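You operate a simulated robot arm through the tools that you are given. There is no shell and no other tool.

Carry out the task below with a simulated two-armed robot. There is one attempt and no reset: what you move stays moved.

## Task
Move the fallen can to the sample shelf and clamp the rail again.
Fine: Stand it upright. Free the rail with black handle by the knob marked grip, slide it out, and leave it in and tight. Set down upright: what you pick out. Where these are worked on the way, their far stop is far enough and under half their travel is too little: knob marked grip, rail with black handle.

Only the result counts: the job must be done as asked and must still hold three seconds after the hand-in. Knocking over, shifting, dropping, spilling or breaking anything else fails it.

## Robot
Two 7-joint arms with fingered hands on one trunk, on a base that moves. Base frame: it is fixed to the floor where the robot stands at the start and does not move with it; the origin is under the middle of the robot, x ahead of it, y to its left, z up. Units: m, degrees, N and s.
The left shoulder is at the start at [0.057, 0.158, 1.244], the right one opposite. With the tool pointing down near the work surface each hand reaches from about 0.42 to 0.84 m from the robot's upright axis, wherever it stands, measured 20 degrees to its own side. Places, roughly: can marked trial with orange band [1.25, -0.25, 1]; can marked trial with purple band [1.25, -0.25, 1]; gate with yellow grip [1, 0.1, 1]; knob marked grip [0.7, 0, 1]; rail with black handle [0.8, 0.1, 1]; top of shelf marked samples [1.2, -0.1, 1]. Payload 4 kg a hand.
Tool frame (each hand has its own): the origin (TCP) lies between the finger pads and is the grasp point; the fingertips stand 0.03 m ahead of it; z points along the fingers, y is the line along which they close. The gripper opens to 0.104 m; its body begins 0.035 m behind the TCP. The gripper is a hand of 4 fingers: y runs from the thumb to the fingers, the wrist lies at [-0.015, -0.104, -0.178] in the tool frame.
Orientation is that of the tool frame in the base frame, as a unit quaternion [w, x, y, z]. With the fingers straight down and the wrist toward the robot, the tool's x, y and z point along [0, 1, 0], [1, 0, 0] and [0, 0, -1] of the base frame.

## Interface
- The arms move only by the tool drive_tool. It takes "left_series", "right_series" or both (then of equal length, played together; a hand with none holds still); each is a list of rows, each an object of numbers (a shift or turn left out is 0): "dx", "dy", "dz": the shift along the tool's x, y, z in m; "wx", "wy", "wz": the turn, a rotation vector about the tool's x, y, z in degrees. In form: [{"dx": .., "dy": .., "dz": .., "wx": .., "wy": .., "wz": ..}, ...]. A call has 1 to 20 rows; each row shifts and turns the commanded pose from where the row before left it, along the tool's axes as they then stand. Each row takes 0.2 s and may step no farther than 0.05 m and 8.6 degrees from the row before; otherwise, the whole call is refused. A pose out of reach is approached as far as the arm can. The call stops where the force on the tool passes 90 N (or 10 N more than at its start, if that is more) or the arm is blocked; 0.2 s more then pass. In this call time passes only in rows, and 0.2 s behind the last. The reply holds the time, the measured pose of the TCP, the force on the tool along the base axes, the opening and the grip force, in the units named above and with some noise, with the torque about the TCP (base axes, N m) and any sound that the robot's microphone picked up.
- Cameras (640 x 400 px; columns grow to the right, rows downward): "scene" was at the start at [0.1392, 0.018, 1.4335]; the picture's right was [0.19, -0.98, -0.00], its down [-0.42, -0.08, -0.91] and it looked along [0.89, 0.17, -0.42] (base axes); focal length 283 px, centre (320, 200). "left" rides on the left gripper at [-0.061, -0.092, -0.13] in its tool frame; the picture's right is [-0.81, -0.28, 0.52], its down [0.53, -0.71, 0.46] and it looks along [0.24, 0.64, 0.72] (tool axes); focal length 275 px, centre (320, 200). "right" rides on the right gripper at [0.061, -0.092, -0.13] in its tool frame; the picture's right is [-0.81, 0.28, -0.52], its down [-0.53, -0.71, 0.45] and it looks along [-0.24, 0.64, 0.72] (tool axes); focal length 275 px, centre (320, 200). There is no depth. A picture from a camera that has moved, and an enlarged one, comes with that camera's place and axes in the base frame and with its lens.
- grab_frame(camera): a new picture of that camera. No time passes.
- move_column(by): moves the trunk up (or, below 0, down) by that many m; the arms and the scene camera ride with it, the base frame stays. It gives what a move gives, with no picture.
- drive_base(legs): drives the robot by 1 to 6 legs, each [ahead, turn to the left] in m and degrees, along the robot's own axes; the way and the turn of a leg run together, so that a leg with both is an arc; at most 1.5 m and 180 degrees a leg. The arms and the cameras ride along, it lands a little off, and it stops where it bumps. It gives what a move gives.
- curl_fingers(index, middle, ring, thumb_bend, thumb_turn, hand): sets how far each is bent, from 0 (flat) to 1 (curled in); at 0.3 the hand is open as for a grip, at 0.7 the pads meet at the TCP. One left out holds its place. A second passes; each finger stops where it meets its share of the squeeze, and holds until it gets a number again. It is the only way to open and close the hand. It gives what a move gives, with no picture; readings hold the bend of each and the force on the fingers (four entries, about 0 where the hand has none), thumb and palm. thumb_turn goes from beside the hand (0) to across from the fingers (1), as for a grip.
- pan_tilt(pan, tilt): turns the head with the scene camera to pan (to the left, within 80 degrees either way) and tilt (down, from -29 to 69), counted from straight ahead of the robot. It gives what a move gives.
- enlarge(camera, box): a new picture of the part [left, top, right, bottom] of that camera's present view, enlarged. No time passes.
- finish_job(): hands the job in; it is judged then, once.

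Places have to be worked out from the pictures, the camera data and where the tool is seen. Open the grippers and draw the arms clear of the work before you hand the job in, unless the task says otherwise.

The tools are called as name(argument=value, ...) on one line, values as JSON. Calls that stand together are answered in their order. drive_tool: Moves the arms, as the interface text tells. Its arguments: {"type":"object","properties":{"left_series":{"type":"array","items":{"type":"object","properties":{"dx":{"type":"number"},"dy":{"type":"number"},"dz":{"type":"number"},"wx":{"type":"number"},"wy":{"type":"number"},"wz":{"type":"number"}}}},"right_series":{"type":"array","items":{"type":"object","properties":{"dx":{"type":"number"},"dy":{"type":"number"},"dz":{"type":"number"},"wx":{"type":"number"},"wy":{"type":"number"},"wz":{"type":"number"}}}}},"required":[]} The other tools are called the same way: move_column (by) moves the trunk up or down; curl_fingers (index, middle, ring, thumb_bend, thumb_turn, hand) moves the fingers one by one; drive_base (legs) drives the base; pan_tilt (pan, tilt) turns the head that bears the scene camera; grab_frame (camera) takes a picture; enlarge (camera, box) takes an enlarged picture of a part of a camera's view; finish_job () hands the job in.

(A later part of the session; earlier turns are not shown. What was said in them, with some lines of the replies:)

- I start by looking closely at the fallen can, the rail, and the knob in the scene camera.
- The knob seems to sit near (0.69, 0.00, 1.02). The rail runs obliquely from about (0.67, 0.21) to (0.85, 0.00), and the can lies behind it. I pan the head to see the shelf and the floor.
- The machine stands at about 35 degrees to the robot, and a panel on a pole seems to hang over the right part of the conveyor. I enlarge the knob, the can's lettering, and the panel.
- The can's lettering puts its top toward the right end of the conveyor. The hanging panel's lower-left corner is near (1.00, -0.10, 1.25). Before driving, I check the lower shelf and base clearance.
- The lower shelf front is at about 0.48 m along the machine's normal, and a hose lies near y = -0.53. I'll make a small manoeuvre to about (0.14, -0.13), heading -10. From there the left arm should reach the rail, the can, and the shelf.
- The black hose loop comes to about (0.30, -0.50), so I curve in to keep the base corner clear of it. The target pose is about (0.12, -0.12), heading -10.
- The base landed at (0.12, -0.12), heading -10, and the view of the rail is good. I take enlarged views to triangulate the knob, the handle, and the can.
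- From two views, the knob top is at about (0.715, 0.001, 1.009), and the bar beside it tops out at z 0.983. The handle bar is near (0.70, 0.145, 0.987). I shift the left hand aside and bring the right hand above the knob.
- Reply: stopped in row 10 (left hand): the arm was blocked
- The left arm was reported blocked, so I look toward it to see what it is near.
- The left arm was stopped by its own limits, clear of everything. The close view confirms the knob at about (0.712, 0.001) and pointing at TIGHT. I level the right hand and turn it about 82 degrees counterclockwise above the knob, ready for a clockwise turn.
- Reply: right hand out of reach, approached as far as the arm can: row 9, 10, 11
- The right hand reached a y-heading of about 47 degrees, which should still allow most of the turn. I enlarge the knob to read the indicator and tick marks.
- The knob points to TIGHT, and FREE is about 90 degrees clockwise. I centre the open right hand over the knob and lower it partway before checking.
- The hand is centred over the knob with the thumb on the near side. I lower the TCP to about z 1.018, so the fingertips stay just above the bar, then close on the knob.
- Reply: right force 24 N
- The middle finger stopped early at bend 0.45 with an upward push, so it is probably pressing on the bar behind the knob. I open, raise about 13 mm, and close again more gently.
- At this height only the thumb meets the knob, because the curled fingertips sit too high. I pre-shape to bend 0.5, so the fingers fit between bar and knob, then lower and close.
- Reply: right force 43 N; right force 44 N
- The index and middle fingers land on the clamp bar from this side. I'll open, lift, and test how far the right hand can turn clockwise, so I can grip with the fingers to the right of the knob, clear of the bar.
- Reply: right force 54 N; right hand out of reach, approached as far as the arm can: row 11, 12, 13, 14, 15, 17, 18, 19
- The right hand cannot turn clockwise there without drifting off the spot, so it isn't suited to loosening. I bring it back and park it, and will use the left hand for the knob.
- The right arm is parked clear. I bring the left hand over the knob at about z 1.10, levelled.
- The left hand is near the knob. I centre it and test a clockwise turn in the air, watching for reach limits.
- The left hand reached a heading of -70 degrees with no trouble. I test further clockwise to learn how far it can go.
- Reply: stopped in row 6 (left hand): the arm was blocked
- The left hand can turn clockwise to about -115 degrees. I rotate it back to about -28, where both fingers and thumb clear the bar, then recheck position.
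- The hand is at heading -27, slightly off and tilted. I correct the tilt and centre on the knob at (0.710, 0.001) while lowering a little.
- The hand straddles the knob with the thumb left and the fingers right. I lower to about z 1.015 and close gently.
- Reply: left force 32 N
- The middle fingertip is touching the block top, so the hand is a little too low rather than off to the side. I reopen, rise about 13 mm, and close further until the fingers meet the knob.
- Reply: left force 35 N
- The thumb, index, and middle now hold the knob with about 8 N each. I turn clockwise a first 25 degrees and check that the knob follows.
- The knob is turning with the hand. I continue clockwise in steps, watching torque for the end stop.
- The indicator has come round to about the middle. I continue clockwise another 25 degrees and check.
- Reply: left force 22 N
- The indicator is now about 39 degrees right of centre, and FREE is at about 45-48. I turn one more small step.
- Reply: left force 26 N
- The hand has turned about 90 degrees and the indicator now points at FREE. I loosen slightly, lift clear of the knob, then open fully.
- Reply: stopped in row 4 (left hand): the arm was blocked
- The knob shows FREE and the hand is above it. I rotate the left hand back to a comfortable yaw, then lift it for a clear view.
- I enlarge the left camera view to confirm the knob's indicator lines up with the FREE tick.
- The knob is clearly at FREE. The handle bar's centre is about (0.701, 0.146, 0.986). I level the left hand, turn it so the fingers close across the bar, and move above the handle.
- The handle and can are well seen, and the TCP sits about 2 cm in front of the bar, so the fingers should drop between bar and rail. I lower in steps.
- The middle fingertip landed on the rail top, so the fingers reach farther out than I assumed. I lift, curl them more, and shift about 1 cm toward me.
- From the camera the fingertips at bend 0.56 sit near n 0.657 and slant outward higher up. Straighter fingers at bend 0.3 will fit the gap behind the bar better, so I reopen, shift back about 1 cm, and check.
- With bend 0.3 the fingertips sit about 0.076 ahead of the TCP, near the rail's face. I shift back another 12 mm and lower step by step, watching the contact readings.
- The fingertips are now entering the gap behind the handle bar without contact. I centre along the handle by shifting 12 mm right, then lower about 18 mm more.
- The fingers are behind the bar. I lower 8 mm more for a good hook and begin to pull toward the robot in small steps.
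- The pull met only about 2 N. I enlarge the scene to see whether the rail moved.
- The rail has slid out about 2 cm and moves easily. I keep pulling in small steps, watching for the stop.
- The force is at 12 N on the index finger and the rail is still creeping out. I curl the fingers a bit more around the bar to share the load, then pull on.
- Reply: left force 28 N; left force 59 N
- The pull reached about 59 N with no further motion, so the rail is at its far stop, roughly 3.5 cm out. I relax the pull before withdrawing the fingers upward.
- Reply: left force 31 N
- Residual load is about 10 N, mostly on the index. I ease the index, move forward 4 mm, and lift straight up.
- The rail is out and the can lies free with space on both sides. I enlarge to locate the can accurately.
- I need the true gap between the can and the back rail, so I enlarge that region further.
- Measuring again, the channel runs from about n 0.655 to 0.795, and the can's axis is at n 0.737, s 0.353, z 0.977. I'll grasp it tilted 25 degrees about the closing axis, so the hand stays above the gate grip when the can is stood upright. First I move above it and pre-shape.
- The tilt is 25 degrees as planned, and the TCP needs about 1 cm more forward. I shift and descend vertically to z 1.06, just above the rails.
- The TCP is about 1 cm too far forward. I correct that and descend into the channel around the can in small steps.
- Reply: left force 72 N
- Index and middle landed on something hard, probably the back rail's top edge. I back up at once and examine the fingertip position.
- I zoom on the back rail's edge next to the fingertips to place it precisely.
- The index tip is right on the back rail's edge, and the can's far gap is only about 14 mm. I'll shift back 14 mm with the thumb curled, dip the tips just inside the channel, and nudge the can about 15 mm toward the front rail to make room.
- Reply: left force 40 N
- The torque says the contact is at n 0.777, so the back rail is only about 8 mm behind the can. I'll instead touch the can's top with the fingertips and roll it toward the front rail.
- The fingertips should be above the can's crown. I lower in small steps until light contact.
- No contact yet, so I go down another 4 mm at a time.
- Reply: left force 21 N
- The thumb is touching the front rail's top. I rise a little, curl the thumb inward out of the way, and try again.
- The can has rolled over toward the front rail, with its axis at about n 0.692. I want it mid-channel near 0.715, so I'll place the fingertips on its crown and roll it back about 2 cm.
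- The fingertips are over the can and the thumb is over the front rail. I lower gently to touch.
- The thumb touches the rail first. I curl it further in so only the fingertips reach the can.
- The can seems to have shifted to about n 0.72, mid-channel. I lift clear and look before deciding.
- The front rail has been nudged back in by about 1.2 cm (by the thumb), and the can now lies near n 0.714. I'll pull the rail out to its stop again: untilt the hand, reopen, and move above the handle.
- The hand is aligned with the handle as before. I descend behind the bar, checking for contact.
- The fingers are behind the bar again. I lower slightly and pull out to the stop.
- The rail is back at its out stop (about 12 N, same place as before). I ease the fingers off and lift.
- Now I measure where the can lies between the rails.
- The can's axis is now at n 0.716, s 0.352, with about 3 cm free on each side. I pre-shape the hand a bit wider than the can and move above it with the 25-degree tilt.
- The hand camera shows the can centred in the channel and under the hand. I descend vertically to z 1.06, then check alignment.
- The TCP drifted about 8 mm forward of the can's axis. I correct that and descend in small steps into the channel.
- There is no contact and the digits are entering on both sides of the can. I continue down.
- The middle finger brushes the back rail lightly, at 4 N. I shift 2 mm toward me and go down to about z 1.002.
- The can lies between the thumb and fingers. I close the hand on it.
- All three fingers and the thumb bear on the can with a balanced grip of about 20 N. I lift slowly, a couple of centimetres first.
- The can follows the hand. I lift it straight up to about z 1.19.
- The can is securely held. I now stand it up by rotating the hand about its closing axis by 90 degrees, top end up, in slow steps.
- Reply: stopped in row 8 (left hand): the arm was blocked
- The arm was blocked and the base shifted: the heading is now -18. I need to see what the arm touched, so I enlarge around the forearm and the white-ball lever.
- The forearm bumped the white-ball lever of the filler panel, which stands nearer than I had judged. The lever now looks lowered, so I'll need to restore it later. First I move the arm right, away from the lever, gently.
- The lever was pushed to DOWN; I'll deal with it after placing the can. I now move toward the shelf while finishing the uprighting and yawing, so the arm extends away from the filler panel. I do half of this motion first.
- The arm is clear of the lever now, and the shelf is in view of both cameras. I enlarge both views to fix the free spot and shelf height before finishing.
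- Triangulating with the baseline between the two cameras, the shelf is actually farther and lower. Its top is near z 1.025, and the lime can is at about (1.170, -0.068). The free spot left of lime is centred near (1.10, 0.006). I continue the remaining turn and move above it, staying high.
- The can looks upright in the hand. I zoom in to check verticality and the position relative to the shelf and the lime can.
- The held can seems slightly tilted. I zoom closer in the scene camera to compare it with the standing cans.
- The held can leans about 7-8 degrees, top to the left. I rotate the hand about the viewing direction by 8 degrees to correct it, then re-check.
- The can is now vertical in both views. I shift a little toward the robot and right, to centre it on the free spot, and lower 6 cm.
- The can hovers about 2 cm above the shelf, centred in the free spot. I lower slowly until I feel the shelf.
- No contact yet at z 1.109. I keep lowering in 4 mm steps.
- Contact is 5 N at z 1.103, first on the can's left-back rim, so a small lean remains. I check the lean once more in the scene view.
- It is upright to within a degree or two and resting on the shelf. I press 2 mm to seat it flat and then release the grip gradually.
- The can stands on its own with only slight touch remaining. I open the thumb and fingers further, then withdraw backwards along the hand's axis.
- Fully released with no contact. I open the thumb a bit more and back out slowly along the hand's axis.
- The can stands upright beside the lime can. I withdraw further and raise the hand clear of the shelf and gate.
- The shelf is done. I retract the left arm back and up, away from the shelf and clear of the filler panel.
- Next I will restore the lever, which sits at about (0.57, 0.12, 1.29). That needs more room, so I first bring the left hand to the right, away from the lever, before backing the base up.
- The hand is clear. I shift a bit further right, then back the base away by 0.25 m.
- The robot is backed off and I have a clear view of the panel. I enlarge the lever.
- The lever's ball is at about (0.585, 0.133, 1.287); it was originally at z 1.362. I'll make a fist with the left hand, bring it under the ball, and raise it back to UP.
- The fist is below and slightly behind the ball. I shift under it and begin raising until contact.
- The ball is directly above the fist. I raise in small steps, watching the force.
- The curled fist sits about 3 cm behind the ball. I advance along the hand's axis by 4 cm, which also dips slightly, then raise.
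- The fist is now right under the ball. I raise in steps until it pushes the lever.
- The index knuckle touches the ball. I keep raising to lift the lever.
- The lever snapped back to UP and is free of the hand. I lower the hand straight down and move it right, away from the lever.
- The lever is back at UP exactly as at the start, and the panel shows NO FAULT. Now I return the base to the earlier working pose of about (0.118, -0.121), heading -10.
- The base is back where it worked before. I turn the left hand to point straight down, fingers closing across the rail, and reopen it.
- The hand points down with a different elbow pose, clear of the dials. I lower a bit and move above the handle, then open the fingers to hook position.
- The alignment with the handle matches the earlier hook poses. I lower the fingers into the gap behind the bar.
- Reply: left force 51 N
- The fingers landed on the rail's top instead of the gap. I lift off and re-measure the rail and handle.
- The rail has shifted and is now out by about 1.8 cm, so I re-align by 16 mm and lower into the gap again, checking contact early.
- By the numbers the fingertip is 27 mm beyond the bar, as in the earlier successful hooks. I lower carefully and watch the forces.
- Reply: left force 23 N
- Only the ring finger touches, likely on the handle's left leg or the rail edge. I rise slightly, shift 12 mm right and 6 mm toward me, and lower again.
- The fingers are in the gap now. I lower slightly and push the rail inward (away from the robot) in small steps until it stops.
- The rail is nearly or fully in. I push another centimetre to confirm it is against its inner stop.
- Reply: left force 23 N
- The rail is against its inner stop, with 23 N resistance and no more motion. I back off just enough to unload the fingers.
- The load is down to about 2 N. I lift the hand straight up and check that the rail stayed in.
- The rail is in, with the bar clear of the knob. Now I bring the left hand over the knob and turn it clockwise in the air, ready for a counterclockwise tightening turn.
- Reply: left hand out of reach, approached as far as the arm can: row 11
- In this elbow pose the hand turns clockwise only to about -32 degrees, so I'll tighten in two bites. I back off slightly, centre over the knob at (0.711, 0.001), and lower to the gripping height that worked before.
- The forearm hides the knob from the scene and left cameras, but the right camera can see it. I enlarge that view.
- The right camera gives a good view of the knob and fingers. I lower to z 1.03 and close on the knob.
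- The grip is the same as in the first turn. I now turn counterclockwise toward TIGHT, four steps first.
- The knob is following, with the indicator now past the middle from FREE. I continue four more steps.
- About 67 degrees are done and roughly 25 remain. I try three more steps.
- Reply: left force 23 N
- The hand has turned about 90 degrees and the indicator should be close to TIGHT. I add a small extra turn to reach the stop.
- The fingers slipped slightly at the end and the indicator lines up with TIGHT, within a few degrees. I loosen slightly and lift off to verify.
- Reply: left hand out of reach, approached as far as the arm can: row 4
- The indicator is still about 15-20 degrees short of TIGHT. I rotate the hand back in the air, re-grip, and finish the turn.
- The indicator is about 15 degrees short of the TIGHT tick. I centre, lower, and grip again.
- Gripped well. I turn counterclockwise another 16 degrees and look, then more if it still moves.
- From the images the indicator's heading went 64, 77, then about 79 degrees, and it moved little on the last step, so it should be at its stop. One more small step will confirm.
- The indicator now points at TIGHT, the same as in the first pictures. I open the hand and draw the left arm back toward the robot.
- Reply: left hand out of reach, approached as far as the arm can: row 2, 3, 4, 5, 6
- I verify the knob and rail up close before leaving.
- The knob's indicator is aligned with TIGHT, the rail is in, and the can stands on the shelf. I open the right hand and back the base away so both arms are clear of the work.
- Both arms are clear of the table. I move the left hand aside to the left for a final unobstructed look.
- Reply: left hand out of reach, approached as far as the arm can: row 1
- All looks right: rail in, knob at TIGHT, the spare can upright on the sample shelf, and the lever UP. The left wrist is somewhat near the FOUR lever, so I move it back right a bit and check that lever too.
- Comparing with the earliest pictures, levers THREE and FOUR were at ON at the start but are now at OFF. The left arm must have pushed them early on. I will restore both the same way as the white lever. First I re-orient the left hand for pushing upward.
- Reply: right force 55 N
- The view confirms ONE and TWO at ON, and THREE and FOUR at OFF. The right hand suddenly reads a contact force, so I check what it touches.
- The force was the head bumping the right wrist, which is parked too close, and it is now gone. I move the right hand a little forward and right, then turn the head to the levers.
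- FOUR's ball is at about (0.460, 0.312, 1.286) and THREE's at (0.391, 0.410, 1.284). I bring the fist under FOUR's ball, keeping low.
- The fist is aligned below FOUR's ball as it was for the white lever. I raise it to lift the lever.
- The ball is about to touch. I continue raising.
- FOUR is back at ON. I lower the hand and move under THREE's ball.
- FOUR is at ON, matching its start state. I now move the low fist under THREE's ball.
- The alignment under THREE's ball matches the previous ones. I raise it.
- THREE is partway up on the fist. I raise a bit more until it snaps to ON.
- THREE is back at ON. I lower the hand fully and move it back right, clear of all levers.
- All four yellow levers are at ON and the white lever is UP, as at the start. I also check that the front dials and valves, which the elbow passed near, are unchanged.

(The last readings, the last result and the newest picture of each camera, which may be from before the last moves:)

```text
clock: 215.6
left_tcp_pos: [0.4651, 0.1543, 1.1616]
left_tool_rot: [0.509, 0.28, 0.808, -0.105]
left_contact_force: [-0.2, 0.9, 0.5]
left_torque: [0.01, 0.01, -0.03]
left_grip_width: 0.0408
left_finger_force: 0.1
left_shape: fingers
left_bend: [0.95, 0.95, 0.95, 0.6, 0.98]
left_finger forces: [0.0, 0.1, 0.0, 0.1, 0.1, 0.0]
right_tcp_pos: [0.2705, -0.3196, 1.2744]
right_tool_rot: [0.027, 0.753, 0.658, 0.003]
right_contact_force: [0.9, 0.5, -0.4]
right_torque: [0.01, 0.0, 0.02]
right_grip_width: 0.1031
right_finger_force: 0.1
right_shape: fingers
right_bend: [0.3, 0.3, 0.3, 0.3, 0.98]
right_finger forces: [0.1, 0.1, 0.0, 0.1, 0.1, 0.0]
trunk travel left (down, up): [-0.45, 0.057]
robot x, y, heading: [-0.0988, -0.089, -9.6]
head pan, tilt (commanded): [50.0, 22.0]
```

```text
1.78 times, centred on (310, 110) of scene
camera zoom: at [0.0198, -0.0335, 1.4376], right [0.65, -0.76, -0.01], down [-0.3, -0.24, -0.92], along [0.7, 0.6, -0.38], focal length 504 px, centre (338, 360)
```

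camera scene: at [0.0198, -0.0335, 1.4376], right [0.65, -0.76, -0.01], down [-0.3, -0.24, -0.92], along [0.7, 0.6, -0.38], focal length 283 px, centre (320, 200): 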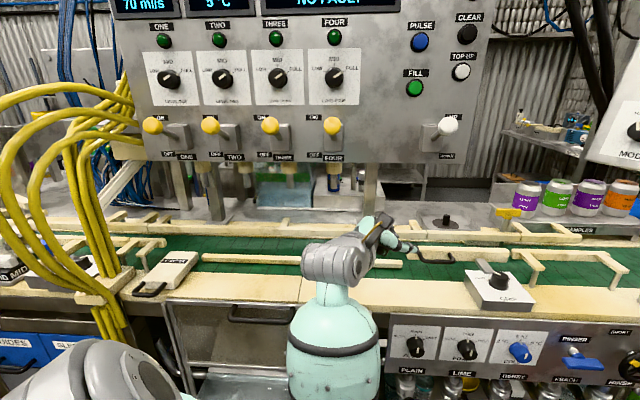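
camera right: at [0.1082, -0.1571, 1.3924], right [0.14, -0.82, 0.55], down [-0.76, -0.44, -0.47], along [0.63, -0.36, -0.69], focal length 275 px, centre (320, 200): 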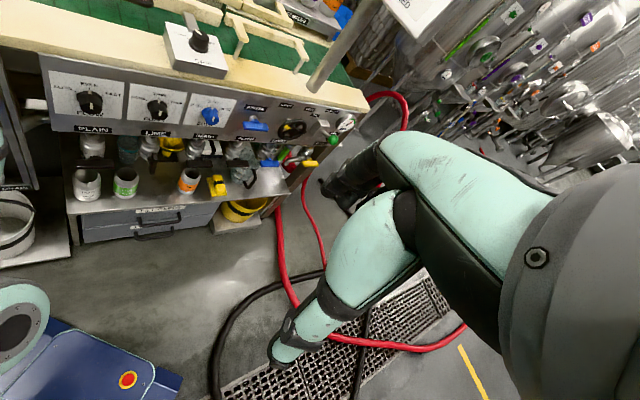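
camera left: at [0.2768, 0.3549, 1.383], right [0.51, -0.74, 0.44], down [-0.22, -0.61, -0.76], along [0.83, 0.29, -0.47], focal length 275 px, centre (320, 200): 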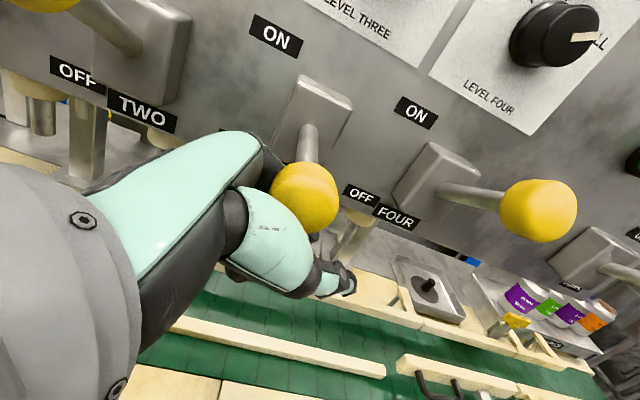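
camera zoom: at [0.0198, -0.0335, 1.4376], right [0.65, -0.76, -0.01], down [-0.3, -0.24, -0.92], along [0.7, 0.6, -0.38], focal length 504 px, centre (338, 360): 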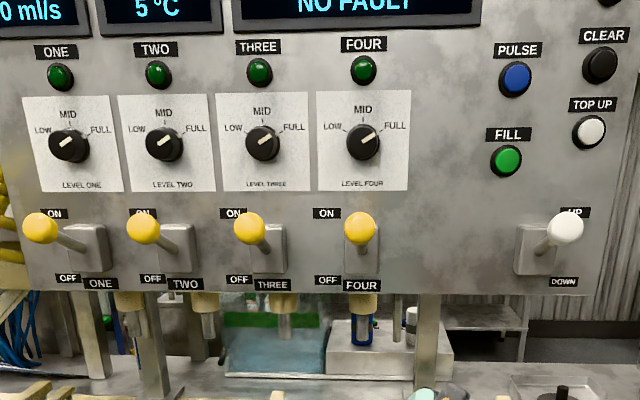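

Everything matches the initial state. I open the left hand and draw it back from the table edge.

curl_fingers(hand="left", index=0.3, middle=0.3, ring=0.3, thumb_bend=0.3)

drive_tool(left_series=[{"dx": 0.004, "dy": -0.0231, "dz": -0.0119}, {"dx": 0.004, "dy": -0.0231, "dz": -0.0119}, {"dx": 0.004, "dy": -0.0231, "dz": -0.0119}, {}])

pan_tilt(pan=32, tilt=32)

grab_frame(camera="scene")

enlarge(camera="scene", box=[290, 90, 520, 250])

```text
clock: 216.6
left_tcp_pos: [0.465, 0.1536, 1.1626]
left_tool_rot: [0.508, 0.28, 0.808, -0.103]
left_contact_force: [0.7, -0.4, 0.6]
left_torque: [-0.02, -0.01, -0.03]
left_grip_width: 0.1026
left_finger_force: 0.0
left_shape: fingers
left_bend: [0.3, 0.3, 0.3, 0.3, 0.98]
left_finger forces: [0.0, 0.0, 0.1, 0.0, 0.0, 0.1]
right_tcp_pos: [0.2717, -0.3211, 1.2742]
right_tool_rot: [0.026, 0.753, 0.658, 0.003]
right_contact_force: [0.0, 0.3, -0.9]
right_torque: [0.01, 0.03, 0.01]
right_grip_width: 0.1031
right_finger_force: 0.0
right_shape: fingers
right_bend: [0.3, 0.3, 0.3, 0.3, 0.98]
right_finger forces: [0.1, 0.1, 0.0, 0.0, 0.1, 0.0]
trunk travel left (down, up): [-0.45, 0.057]
robot x, y, heading: [-0.103, -0.0872, -9.8]
head pan, tilt (commanded): [50.0, 22.0]
```

```text
clock: 217.6
left_tcp_pos: [0.4429, 0.1138, 1.1527]
left_tool_rot: [0.506, 0.281, 0.809, -0.106]
left_contact_force: [-0.1, 0.6, -0.2]
left_torque: [0.03, -0.01, 0.0]
left_grip_width: 0.1028
left_finger_force: 0.0
left_shape: fingers
left_bend: [0.3, 0.3, 0.3, 0.3, 0.98]
left_finger forces: [0.0, 0.1, 0.0, 0.0, 0.0, 0.1]
left hand out of reach, approached as far as the arm can: row 2, 3
right_tcp_pos: [0.2717, -0.3201, 1.2739]
right_tool_rot: [0.026, 0.753, 0.658, 0.003]
right_contact_force: [0.0, 0.1, 0.6]
right_torque: [0.0, 0.0, 0.02]
right_grip_width: 0.1031
right_finger_force: 0.0
right_shape: fingers
right_bend: [0.3, 0.3, 0.3, 0.3, 0.98]
right_finger forces: [0.1, 0.0, 0.0, 0.0, 0.0, 0.0]
trunk travel left (down, up): [-0.45, 0.057]
robot x, y, heading: [-0.1014, -0.0884, -9.7]
head pan, tilt (commanded): [50.0, 22.0]
```

```text
clock: 218.4
left_tcp_pos: [0.444, 0.1135, 1.1532]
left_tool_rot: [0.506, 0.281, 0.809, -0.106]
left_contact_force: [-0.1, 0.5, 0.1]
left_torque: [-0.02, -0.01, 0.0]
left_grip_width: 0.1027
left_finger_force: 0.1
left_shape: fingers
left_bend: [0.3, 0.3, 0.3, 0.3, 0.98]
left_finger forces: [0.0, 0.1, 0.0, 0.0, 0.0, 0.1]
right_tcp_pos: [0.2716, -0.3201, 1.2739]
right_tool_rot: [0.027, 0.753, 0.658, 0.003]
right_contact_force: [0.3, 0.7, 0.2]
right_torque: [-0.03, 0.05, -0.04]
right_grip_width: 0.1034
right_finger_force: 0.1
right_shape: fingers
right_bend: [0.3, 0.3, 0.3, 0.3, 0.98]
right_finger forces: [0.0, 0.0, 0.1, 0.0, 0.0, 0.0]
trunk travel left (down, up): [-0.45, 0.057]
robot x, y, heading: [-0.1004, -0.0887, -9.9]
head pan, tilt (commanded): [32.0, 32.0]
```

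```text
taken
camera scene: at [0.0317, -0.0605, 1.4215], right [0.38, -0.93, -0.01], down [-0.5, -0.2, -0.84], along [0.78, 0.32, -0.54], focal length 283 px, centre (320, 200)
```

scene: 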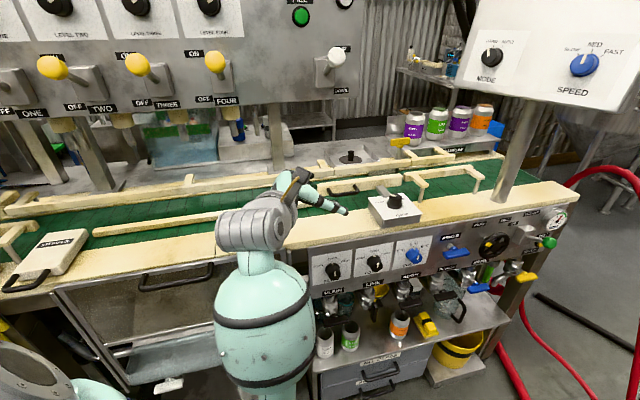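

```text
2.50 times, centred on (405, 170) of scene
camera zoom: at [0.0317, -0.0605, 1.4215], right [0.38, -0.93, -0.01], down [-0.5, -0.2, -0.84], along [0.78, 0.32, -0.54], focal length 708 px, centre (108, 275)
```

zoom: 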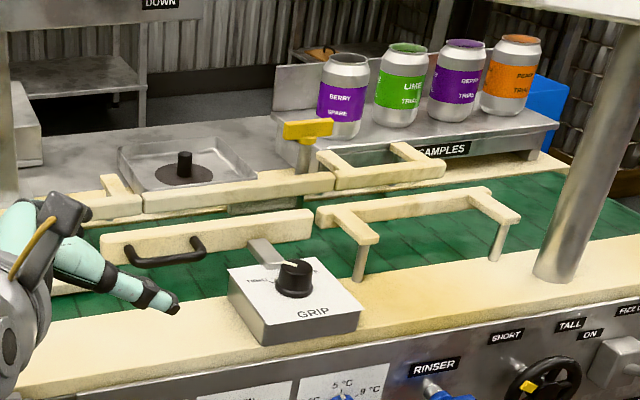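

One last close look at the knob and rail before handing in.

enlarge(camera="scene", box=[355, 170, 435, 225])

enlarge(camera="right", box=[80, 0, 200, 75])

```text
7.27 times, centred on (395, 198) of scene
camera zoom: at [0.0317, -0.0605, 1.4215], right [0.38, -0.93, -0.01], down [-0.5, -0.2, -0.84], along [0.78, 0.32, -0.54], focal length 2061 px, centre (-226, 218)
```

zoom: 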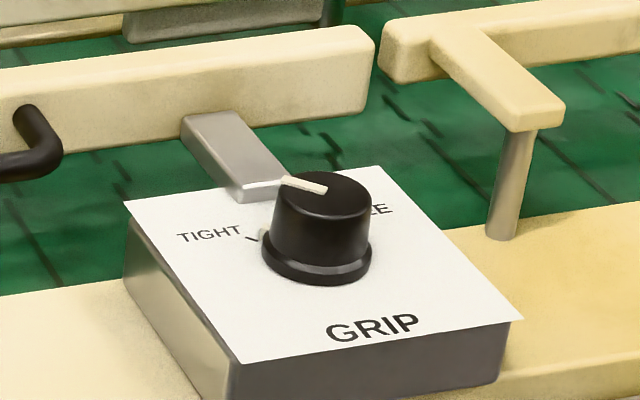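

```text
5.33 times, centred on (140, 38) of right
camera zoom: at [0.1848, -0.2437, 1.3976], right [0.14, -0.82, 0.55], down [-0.76, -0.45, -0.47], along [0.63, -0.35, -0.69], focal length 1468 px, centre (1280, 1067)
```

zoom: 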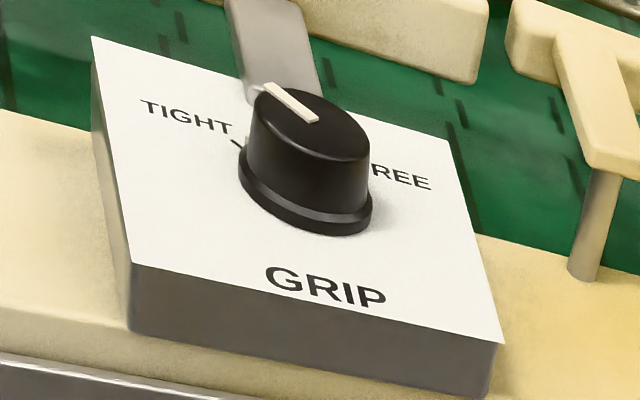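

The indicator is aligned with the TIGHT tick, the rail is in, and the can is upright on the sample shelf. The levers are restored and both hands are open and clear. I hand the job in.

finish_job()

```text
The job is handed in.
```

I handed the job in. The fallen can stands upright, lid end up, on the sample shelf to the left of the lime can. The rail is back in against its inner stop. The knob is at TIGHT.

On the way I turned the knob fully to FREE and pulled the rail out to its far stop. The thumb nudged the rail part-way back in before I picked the can, so I pulled it out to the stop again.

The left arm also knocked three levers on the filler panel:
- **White lever:** it was pushed from UP to DOWN while I was turning the can upright. I set it back to UP.
- **Yellow levers THREE and FOUR:** the earliest pictures show them at ON. I found them at OFF late in the job and set both back to ON.

In the last pictures all three were back in their starting positions and the panel read NO FAULT. The front dials, the valves and the other cans also looked unchanged. I can't tell whether moving the levers for a while, even though they were restored, counts as shifting something else.

Both hands are open and clear of the table.
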